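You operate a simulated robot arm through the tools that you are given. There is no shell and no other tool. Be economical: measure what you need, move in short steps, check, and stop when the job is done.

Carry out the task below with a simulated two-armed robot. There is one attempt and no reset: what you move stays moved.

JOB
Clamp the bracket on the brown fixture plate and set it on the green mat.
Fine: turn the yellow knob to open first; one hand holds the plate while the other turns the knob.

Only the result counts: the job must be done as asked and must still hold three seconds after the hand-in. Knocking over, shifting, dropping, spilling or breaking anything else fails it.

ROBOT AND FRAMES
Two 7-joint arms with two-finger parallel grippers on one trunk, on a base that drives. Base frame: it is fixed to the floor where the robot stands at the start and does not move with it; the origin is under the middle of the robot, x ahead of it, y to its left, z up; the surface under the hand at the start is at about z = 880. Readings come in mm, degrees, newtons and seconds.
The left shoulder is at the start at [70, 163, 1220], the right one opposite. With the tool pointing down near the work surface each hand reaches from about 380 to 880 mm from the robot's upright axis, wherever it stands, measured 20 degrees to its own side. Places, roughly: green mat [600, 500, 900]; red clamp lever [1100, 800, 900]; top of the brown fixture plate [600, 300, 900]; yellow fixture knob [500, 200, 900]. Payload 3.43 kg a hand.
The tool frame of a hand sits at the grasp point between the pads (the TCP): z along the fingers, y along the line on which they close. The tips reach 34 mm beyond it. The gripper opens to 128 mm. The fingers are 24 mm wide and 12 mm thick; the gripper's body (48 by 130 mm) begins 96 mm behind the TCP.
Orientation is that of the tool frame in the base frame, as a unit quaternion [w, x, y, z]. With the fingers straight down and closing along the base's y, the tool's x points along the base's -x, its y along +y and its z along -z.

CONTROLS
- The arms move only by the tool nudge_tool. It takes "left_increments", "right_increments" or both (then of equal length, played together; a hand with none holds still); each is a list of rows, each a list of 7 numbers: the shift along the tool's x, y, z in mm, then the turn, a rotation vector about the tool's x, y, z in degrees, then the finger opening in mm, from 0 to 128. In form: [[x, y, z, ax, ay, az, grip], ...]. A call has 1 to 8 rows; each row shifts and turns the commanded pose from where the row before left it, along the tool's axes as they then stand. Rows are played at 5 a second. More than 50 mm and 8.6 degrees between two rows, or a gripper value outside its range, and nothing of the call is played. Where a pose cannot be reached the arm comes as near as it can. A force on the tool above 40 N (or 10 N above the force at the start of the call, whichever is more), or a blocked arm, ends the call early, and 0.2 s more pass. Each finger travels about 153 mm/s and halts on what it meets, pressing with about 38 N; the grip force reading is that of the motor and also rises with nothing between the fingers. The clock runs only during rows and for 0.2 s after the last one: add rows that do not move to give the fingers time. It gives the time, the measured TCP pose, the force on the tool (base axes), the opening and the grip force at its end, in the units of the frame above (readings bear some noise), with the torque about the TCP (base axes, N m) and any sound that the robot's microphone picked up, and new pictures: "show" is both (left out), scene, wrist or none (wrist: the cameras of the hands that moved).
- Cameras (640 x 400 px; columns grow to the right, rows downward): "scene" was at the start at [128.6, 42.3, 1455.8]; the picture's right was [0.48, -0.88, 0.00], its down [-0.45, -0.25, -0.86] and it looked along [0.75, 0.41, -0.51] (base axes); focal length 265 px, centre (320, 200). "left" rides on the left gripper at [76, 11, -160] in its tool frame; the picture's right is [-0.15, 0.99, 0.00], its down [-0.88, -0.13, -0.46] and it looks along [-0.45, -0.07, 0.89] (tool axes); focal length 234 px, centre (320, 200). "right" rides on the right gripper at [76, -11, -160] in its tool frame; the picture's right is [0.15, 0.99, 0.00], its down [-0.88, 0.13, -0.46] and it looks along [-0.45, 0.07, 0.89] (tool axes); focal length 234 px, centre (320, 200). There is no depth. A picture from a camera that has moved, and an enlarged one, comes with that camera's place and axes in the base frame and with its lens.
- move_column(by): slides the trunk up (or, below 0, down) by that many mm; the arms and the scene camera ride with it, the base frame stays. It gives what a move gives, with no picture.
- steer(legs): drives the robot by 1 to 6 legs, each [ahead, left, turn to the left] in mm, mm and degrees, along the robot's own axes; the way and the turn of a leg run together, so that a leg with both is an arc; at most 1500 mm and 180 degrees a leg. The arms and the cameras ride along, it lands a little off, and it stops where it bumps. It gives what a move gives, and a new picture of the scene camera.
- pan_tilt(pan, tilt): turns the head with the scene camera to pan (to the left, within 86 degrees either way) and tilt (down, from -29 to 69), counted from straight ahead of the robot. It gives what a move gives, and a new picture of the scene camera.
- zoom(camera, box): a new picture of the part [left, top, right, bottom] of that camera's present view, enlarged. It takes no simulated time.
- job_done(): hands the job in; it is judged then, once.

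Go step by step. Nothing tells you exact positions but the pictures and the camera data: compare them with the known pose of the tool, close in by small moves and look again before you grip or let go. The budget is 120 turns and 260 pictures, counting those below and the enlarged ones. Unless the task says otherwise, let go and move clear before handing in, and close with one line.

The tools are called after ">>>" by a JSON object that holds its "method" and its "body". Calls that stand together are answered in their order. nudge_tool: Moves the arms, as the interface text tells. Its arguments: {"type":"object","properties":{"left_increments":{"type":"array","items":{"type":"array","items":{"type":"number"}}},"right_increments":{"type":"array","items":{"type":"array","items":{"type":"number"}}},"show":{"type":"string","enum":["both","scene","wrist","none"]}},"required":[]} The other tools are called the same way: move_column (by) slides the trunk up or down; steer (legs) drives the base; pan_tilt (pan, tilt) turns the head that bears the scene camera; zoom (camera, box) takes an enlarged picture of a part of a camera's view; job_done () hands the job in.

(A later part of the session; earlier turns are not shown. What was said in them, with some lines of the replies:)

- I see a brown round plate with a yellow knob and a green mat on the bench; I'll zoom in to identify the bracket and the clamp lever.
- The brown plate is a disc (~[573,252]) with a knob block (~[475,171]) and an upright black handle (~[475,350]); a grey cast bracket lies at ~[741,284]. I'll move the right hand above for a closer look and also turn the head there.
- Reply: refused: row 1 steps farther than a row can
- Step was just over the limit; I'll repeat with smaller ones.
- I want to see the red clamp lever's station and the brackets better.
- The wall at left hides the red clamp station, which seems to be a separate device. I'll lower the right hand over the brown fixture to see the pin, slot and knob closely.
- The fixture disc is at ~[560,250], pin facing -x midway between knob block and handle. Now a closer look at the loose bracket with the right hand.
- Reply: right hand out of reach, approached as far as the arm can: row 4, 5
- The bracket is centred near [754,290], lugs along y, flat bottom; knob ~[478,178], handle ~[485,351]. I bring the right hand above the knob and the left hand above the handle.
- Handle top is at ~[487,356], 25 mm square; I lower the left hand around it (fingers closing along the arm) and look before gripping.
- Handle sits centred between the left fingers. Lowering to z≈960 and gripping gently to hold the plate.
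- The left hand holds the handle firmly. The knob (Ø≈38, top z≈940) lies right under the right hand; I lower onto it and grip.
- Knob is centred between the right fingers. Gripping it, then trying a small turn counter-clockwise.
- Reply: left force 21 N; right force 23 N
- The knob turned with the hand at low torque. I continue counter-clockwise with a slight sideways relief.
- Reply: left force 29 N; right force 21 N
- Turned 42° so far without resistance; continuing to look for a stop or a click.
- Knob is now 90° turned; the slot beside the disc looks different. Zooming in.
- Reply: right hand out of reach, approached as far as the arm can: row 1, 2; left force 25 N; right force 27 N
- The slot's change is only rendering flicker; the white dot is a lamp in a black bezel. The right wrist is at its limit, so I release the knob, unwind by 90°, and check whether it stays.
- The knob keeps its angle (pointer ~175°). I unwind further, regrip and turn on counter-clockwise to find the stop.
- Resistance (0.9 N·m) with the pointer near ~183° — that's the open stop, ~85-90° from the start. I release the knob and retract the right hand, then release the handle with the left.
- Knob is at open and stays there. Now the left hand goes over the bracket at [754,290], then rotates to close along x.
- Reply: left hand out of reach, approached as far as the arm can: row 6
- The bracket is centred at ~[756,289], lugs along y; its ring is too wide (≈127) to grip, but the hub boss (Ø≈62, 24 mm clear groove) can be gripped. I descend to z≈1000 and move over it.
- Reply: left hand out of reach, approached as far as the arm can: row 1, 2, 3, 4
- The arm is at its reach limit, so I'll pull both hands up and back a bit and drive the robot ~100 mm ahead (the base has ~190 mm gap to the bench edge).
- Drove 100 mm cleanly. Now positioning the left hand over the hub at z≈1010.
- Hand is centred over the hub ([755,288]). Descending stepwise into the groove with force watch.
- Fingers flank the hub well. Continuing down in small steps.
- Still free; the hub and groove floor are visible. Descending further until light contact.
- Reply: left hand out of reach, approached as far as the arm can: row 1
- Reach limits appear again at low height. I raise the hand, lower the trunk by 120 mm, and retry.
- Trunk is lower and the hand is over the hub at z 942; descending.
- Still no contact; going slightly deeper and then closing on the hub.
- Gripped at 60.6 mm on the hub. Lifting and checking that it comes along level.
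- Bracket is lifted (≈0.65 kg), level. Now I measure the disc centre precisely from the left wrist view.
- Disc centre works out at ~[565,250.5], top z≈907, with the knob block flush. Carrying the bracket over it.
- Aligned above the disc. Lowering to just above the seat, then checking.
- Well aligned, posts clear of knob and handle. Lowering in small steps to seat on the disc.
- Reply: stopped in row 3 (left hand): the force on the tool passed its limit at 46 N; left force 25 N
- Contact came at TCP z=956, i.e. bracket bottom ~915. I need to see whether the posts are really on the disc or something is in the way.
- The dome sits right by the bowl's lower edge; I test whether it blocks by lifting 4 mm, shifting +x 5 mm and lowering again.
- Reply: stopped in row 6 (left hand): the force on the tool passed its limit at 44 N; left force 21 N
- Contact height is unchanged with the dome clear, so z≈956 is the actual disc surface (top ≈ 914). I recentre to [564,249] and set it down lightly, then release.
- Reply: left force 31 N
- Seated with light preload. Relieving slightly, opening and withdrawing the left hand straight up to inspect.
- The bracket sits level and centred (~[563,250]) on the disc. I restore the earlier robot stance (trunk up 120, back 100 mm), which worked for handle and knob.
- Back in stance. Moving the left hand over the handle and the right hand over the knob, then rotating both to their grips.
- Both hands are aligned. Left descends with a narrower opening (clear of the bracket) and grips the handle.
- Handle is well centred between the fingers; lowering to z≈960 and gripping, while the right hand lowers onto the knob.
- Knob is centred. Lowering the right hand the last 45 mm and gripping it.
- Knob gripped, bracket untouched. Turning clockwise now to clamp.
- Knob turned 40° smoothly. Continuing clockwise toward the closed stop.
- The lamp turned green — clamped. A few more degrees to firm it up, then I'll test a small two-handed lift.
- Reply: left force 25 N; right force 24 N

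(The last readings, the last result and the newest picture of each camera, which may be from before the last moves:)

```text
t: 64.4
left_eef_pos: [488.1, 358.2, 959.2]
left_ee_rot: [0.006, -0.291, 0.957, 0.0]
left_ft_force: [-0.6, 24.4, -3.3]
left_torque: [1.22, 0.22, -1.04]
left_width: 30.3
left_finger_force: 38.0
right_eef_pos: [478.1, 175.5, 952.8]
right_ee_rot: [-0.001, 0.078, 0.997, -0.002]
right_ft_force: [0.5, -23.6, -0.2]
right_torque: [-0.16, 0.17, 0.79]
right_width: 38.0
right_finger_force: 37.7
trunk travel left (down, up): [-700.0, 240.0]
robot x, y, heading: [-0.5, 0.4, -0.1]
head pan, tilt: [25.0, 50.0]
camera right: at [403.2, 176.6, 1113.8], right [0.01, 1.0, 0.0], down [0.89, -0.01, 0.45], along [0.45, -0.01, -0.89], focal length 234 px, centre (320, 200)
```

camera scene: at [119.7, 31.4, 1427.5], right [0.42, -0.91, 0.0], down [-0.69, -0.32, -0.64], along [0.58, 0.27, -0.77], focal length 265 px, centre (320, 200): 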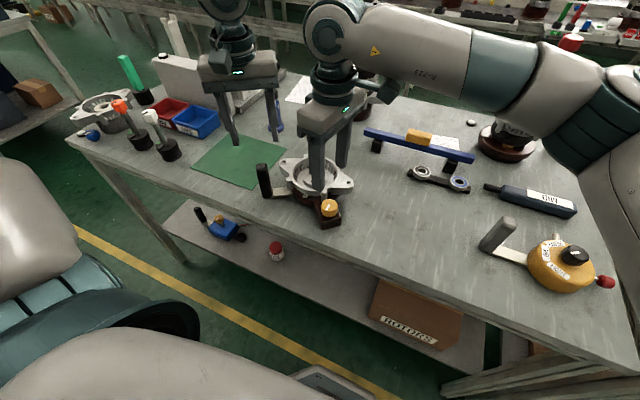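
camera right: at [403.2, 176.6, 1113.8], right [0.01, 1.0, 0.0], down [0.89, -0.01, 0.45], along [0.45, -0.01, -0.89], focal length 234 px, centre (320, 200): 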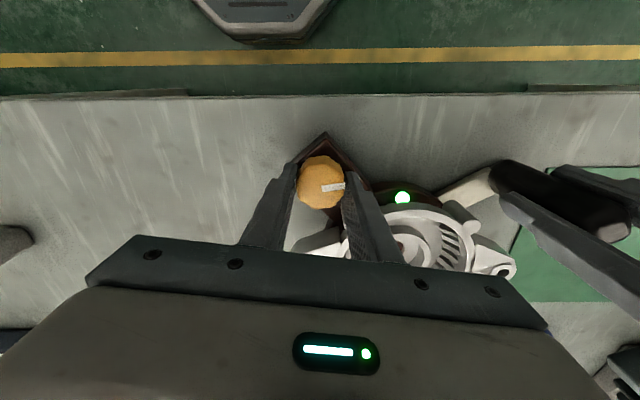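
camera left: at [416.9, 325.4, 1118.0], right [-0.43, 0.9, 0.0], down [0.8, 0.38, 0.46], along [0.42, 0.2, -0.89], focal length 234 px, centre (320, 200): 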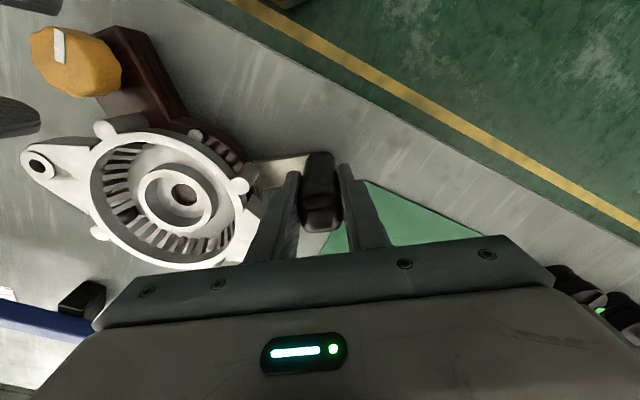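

At the closed stop (0.8 N·m), lamp green. I relax the strain between the hands and lift both together by 30 mm.

>>> {"method": "nudge_tool", "body": {"right_increments": [[0, -1.5, 0, 0, 0, -4, 20], [0, 0, 0, 0, 0, 0, 20], [0, 0, -5, 0, 0, 0, 20], [0, 0, -10, 0, 0, 0, 20], [0, 0, -15, 0, 0, 0, 20], [0, 0, 0, 0, 0, 0, 20]], "left_increments": [[0, 0, 0, 0, 0, 0, 10], [0, 0, 0, 0, 0, 0, 10], [0, 0, -5, 0, 0, 0, 10], [0, 0, -10, 0, 0, 0, 10], [0, 0, -15, 0, 0, 0, 10], [0, 0, 0, 0, 0, 0, 10]], "show": "both"}}

>>> {"method": "zoom", "body": {"camera": "scene", "box": [240, 120, 380, 230]}}

```text
t: 65.8
left_eef_pos: [488.7, 358.0, 989.7]
left_ee_rot: [0.005, -0.291, 0.957, -0.001]
left_ft_force: [-4.3, 12.1, -4.2]
left_torque: [0.48, 1.42, -1.0]
left_width: 30.2
left_finger_force: 38.3
right_eef_pos: [478.8, 175.1, 984.0]
right_ee_rot: [-0.001, 0.044, 0.999, 0.0]
right_ft_force: [6.2, -11.5, -7.3]
right_torque: [-0.44, -0.63, 0.06]
right_width: 38.1
right_finger_force: 38.2
trunk travel left (down, up): [-700.0, 240.0]
robot x, y, heading: [0.7, -0.9, -0.1]
head pan, tilt: [25.0, 50.0]
camera scene: at [121.6, 32.4, 1427.2], right [0.42, -0.91, 0.0], down [-0.7, -0.32, -0.64], along [0.58, 0.27, -0.77], focal length 265 px, centre (320, 200)
camera right: at [403.7, 169.8, 1144.3], right [-0.06, 1.0, 0.0], down [0.89, 0.05, 0.45], along [0.45, 0.03, -0.89], focal length 234 px, centre (320, 200)
camera left: at [417.5, 325.1, 1148.3], right [-0.43, 0.9, 0.0], down [0.8, 0.38, 0.46], along [0.42, 0.2, -0.89], focal length 234 px, centre (320, 200)
```

scene: 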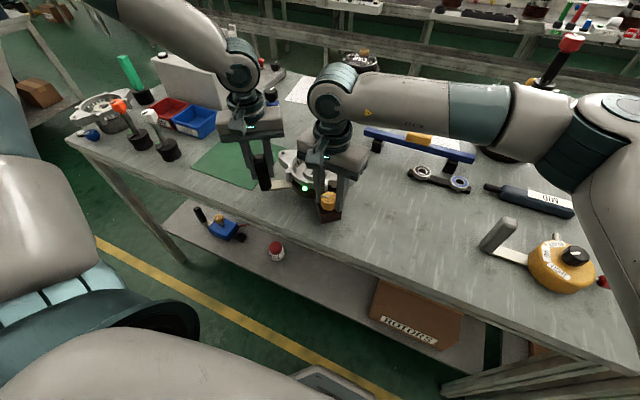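
right: 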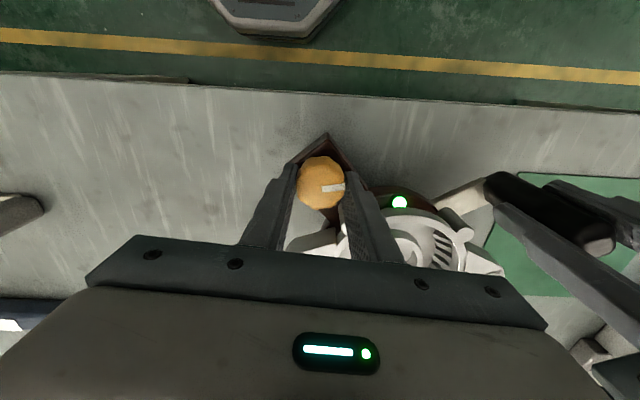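
left: 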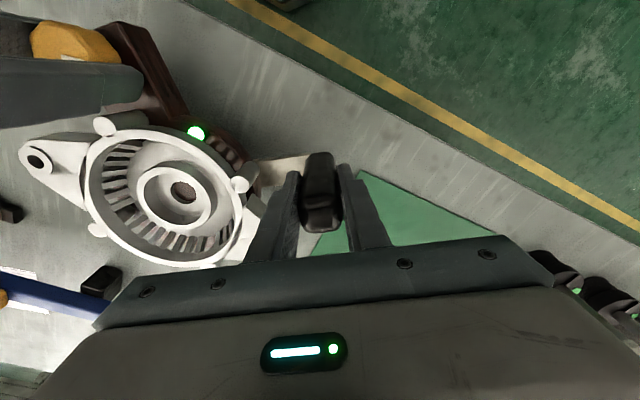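

```text
3.64 times, centred on (310, 175) of scene
camera zoom: at [121.6, 32.4, 1427.2], right [0.42, -0.91, 0.0], down [-0.7, -0.32, -0.64], along [0.58, 0.27, -0.77], focal length 964 px, centre (356, 291)
```

zoom: 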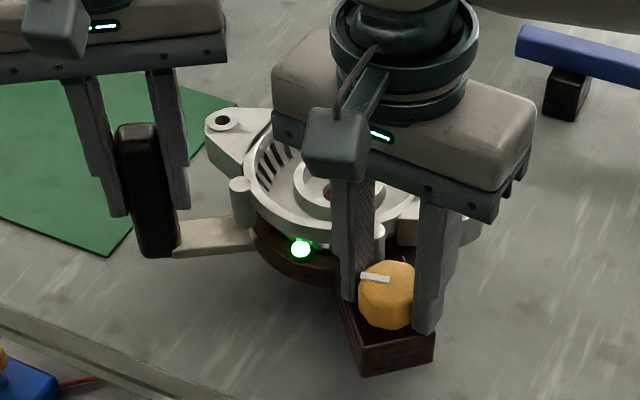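

The fixture hangs level between both hands (~1.2 kg), lamp green. The mat spans x 484–683, y 407–627; I carry it there by driving left 262 mm and ahead 34 mm.

>>> {"method": "steer", "body": {"legs": [[34, 262, 0]]}}

>>> {"method": "zoom", "body": {"camera": "left", "box": [0, 0, 640, 400]}}

>>> {"method": "zoom", "body": {"camera": "scene", "box": [200, 100, 400, 240]}}

```text
t: 67.7
left_eef_pos: [519.9, 622.6, 989.9]
left_ee_rot: [0.006, -0.293, 0.956, -0.001]
left_ft_force: [-3.8, 5.9, -7.4]
left_torque: [0.69, 0.73, -0.76]
left_width: 30.2
left_finger_force: 37.9
right_eef_pos: [512.8, 440.0, 983.4]
right_ee_rot: [-0.001, 0.043, 0.999, 0.0]
right_ft_force: [4.6, -5.6, -5.1]
right_torque: [-0.2, 0.09, -0.01]
right_width: 38.3
right_finger_force: 38.0
trunk travel left (down, up): [-700.0, 240.0]
robot x, y, heading: [36.3, 260.2, 0.3]
head pan, tilt: [25.0, 50.0]
camera scene: at [154.6, 296.2, 1427.4], right [0.42, -0.91, 0.0], down [-0.69, -0.32, -0.64], along [0.58, 0.27, -0.77], focal length 265 px, centre (320, 200)
```

scene: 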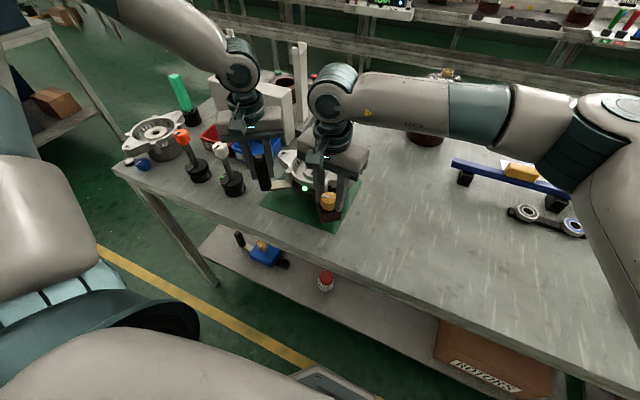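

```text
1.00 times, centred on (320, 200) of left (not enlarged: the box is as wide or as high as the picture)
camera zoom: at [450.3, 589.7, 1148.6], right [-0.43, 0.9, 0.0], down [0.8, 0.38, 0.47], along [0.42, 0.2, -0.89], focal length 234 px, centre (320, 200)
```

zoom: 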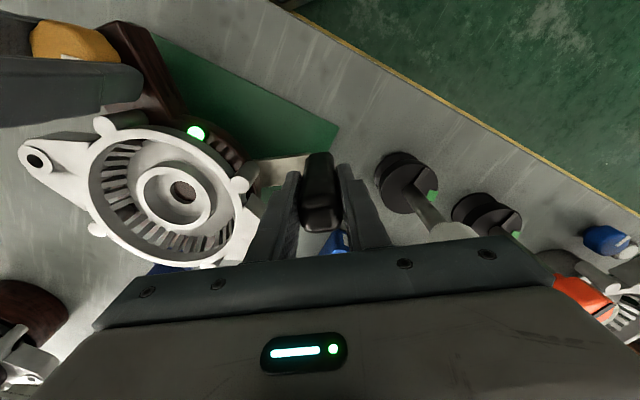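

```text
2.86 times, centred on (300, 170) of scene
camera zoom: at [154.6, 296.2, 1427.4], right [0.42, -0.91, 0.0], down [-0.69, -0.32, -0.64], along [0.58, 0.27, -0.77], focal length 758 px, centre (377, 286)
```

zoom: 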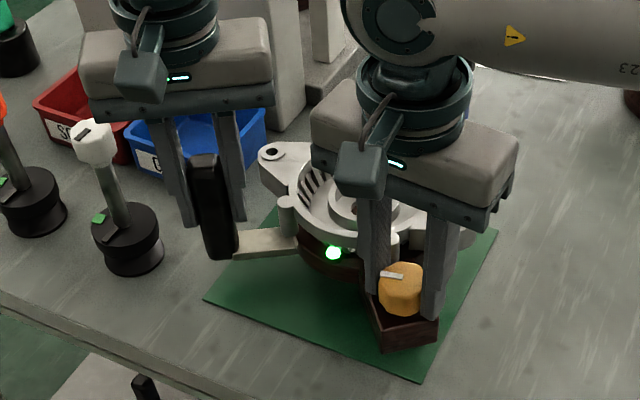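

Now above the mat: disc centre ~[596,515] against mat centre [584,517]. I nudge +x 10 mm so the knob block fits too, then lower both hands together.

>>> {"method": "nudge_tool", "body": {"left_increments": [[-4.2, -2.8, 0, 0, 0, 0, 10], [-4.1, -2.8, 0, 0, 0, 0, 10], [0, 0, 10, 0, 0, 0, 10], [0, 0, 10, 0, 0, 0, 10], [0, 0, 4, 0, 0, 0, 10], [0, 0, 0, 0, 0, 0, 10]], "right_increments": [[-5, 0.4, 0, 0, 0, 0, 20], [-5, 0.4, 0, 0, 0, 0, 20], [0, 0, 10, 0, 0, 0, 20], [0, 0, 10, 0, 0, 0, 20], [0, 0, 4, 0, 0, 0, 20], [0, 0, 0, 0, 0, 0, 20]], "show": "none"}}

>>> {"method": "zoom", "body": {"camera": "scene", "box": [200, 100, 400, 240]}}

```text
t: 69.1
left_eef_pos: [530.7, 623.6, 965.6]
left_ee_rot: [0.005, -0.292, 0.956, 0.0]
left_ft_force: [-5.8, -4.8, -10.2]
left_torque: [0.99, 0.82, -1.16]
left_width: 30.0
left_finger_force: 38.1
right_eef_pos: [523.0, 439.5, 959.6]
right_ee_rot: [0.0, 0.042, 0.999, 0.0]
right_ft_force: [6.5, 3.1, -1.2]
right_torque: [0.08, -0.02, 0.03]
right_width: 38.3
right_finger_force: 37.7
trunk travel left (down, up): [-700.0, 240.0]
robot x, y, heading: [33.1, 265.7, -0.2]
head pan, tilt: [25.0, 50.0]
```

```text
2.86 times, centred on (300, 170) of scene
camera zoom: at [154.9, 296.9, 1427.3], right [0.42, -0.91, 0.0], down [-0.69, -0.32, -0.64], along [0.58, 0.27, -0.77], focal length 758 px, centre (377, 286)
```

zoom: 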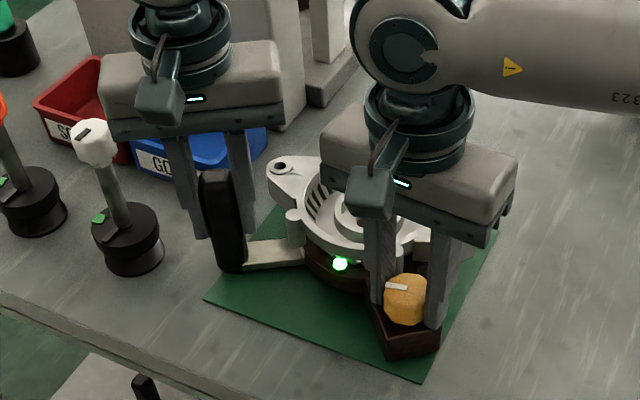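

Positioned well on the mat; lowering the last millimetres.

>>> {"method": "nudge_tool", "body": {"left_increments": [[1.7, -2.5, 0, 0, 0, 0, 10], [0, 0, 2, 0, 0, 0, 10], [0, 0, 2, 0, 0, 0, 10], [0, 0, 1.5, 0, 0, 0, 10], [0, 0, 1, 0, 0, 0, 10], [0, 0, 0, 0, 0, 0, 10]], "right_increments": [[-0.3, -3, 0, 0, 0, 0, 20], [0, 0, 2, 0, 0, 0, 20], [0, 0, 2, 0, 0, 0, 20], [0, 0, 1.5, 0, 0, 0, 20], [0, 0, 1, 0, 0, 0, 20], [0, 0, 0, 0, 0, 0, 20]], "show": "none"}}

>>> {"method": "zoom", "body": {"camera": "scene", "box": [230, 120, 370, 230]}}

```text
t: 70.5
left_eef_pos: [531.3, 619.3, 961.8]
left_ee_rot: [0.009, -0.292, 0.956, 0.0]
left_ft_force: [-0.3, 10.8, 23.5]
left_torque: [1.06, 1.39, -0.81]
left_width: 30.2
left_finger_force: 37.5
right_eef_pos: [521.2, 435.7, 956.4]
right_ee_rot: [0.002, 0.043, 0.999, 0.001]
right_ft_force: [14.8, -0.1, 22.1]
right_torque: [-0.22, -0.15, -0.01]
right_width: 38.3
right_finger_force: 37.8
trunk travel left (down, up): [-700.0, 240.0]
robot x, y, heading: [36.9, 263.2, -0.1]
head pan, tilt: [25.0, 50.0]
```

```text
3.64 times, centred on (300, 175) of scene
camera zoom: at [152.1, 295.9, 1428.3], right [0.42, -0.91, 0.0], down [-0.69, -0.32, -0.64], along [0.58, 0.27, -0.77], focal length 964 px, centre (393, 291)
```

zoom: 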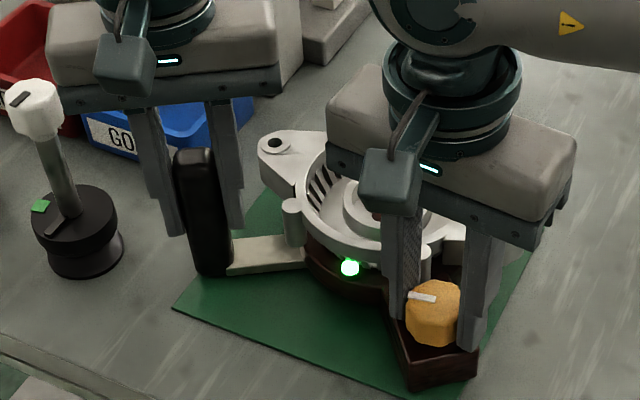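

It rests on the mat, lamp still green. Relaxing the pressure, releasing both hands, and rising straight up.

>>> {"method": "nudge_tool", "body": {"left_increments": [[0, 0, -1.5, 0, 0, 0, 10], [0, 0, 0, 0, 0, 0, 10], [0, 0, 0, 0, 0, 0, 52], [0, 0, 0, 0, 0, 0, 52], [0, 0, 0, 0, 0, 0, 52]], "right_increments": [[0, 0, -1.5, 0, 0, 0, 20], [0, 0, 0, 0, 0, 0, 20], [0, 0, 0, 0, 0, 0, 54], [0, 0, 0, 0, 0, 0, 54], [0, 0, 0, 0, 0, 0, 54]], "show": "none"}}

>>> {"method": "nudge_tool", "body": {"left_increments": [[0, 0, -20, 0, 0, 0, 52], [0, 0, -45, 0, 0, 0, 52], [0, 0, -45, 0, 0, 0, 52], [0, 0, -45, 0, 0, 0, 52], [0, 0, 0, 0, 0, 0, 52]], "right_increments": [[0, 0, -20, 0, 0, 0, 54], [0, 0, -45, 0, 0, 0, 54], [0, 0, -45, 0, 0, 0, 54], [0, 0, -45, 0, 0, 0, 54], [0, 0, 0, 0, 0, 0, 54]], "show": "both"}}

>>> {"method": "zoom", "body": {"camera": "scene", "box": [230, 120, 370, 230]}}

```text
t: 71.7
left_eef_pos: [530.0, 618.8, 961.0]
left_ee_rot: [0.006, -0.292, 0.956, 0.0]
left_ft_force: [-0.2, 0.6, -0.2]
left_torque: [-0.06, 0.0, 0.03]
left_width: 52.0
left_finger_force: 0.1
right_eef_pos: [520.6, 436.7, 954.4]
right_ee_rot: [-0.001, 0.043, 0.999, 0.0]
right_ft_force: [0.0, 0.2, 0.2]
right_torque: [-0.01, 0.01, 0.01]
right_width: 53.8
right_finger_force: 0.0
trunk travel left (down, up): [-700.0, 240.0]
robot x, y, heading: [32.2, 265.7, 0.2]
head pan, tilt: [25.0, 50.0]
```

```text
t: 72.9
left_eef_pos: [529.4, 620.4, 1116.4]
left_ee_rot: [0.005, -0.293, 0.956, -0.002]
left_ft_force: [0.3, 0.7, 0.1]
left_torque: [0.03, 0.01, -0.01]
left_width: 52.0
left_finger_force: 0.1
right_eef_pos: [521.0, 436.4, 1109.3]
right_ee_rot: [-0.002, 0.042, 0.999, 0.001]
right_ft_force: [-0.2, 0.0, 0.3]
right_torque: [-0.03, 0.02, 0.03]
right_width: 54.0
right_finger_force: 0.1
trunk travel left (down, up): [-700.0, 240.0]
robot x, y, heading: [31.4, 266.0, 0.3]
head pan, tilt: [25.0, 50.0]
camera scene: at [154.6, 296.7, 1427.3], right [0.42, -0.91, 0.0], down [-0.69, -0.32, -0.64], along [0.58, 0.27, -0.77], focal length 265 px, centre (320, 200)
camera right: at [445.9, 431.2, 1271.4], right [-0.06, 1.0, 0.0], down [0.89, 0.05, 0.45], along [0.45, 0.03, -0.89], focal length 234 px, centre (320, 200)
camera left: at [459.1, 586.9, 1275.9], right [-0.43, 0.9, 0.0], down [0.8, 0.38, 0.46], along [0.42, 0.2, -0.89], focal length 234 px, centre (320, 200)
```

scene: 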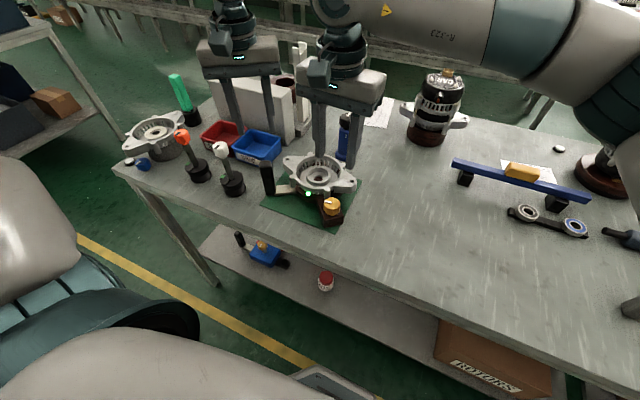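
right: 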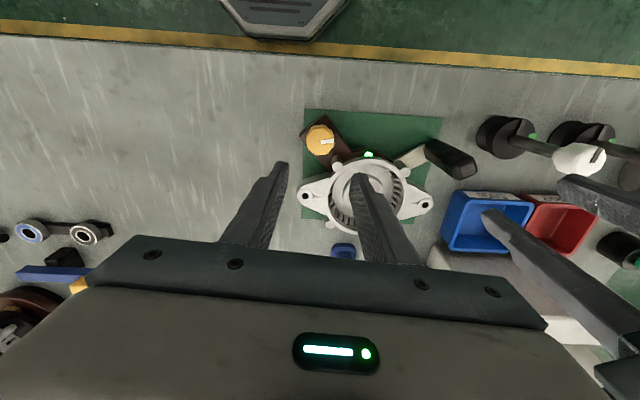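
left: 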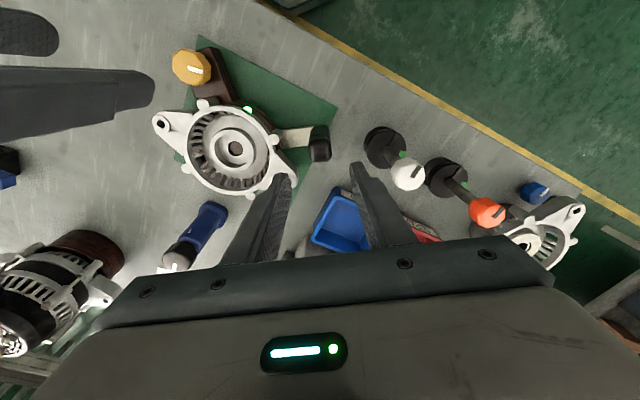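

```text
3.64 times, centred on (300, 175) of scene
camera zoom: at [154.6, 296.7, 1427.3], right [0.42, -0.91, 0.0], down [-0.69, -0.32, -0.64], along [0.58, 0.27, -0.77], focal length 964 px, centre (393, 291)
```

zoom: 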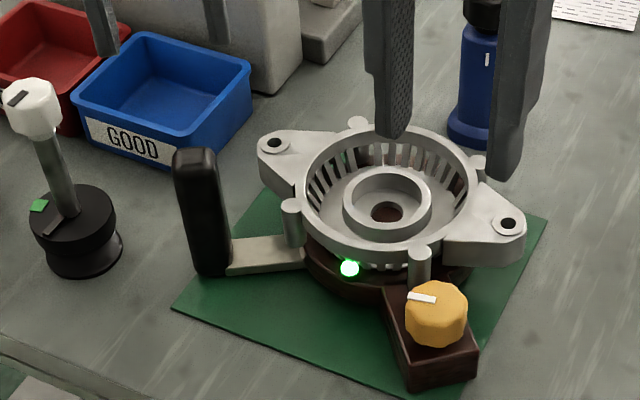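

The bracket is clamped to the brown plate with the lamp green. The plate stands on the mat and both hands are clear, so I'm handing in.

>>> {"method": "job_done", "body": {}}

```text
The job is handed in.
```

I clamped the bracket on the brown fixture plate and set the plate on the green mat. The plate's lamp was still green after I let go and moved both hands clear. The plate and knob block are on the mat, but the foot of the black handle sits at the mat's edge and may overhang it slightly. I saw nothing else knocked over or shifted.
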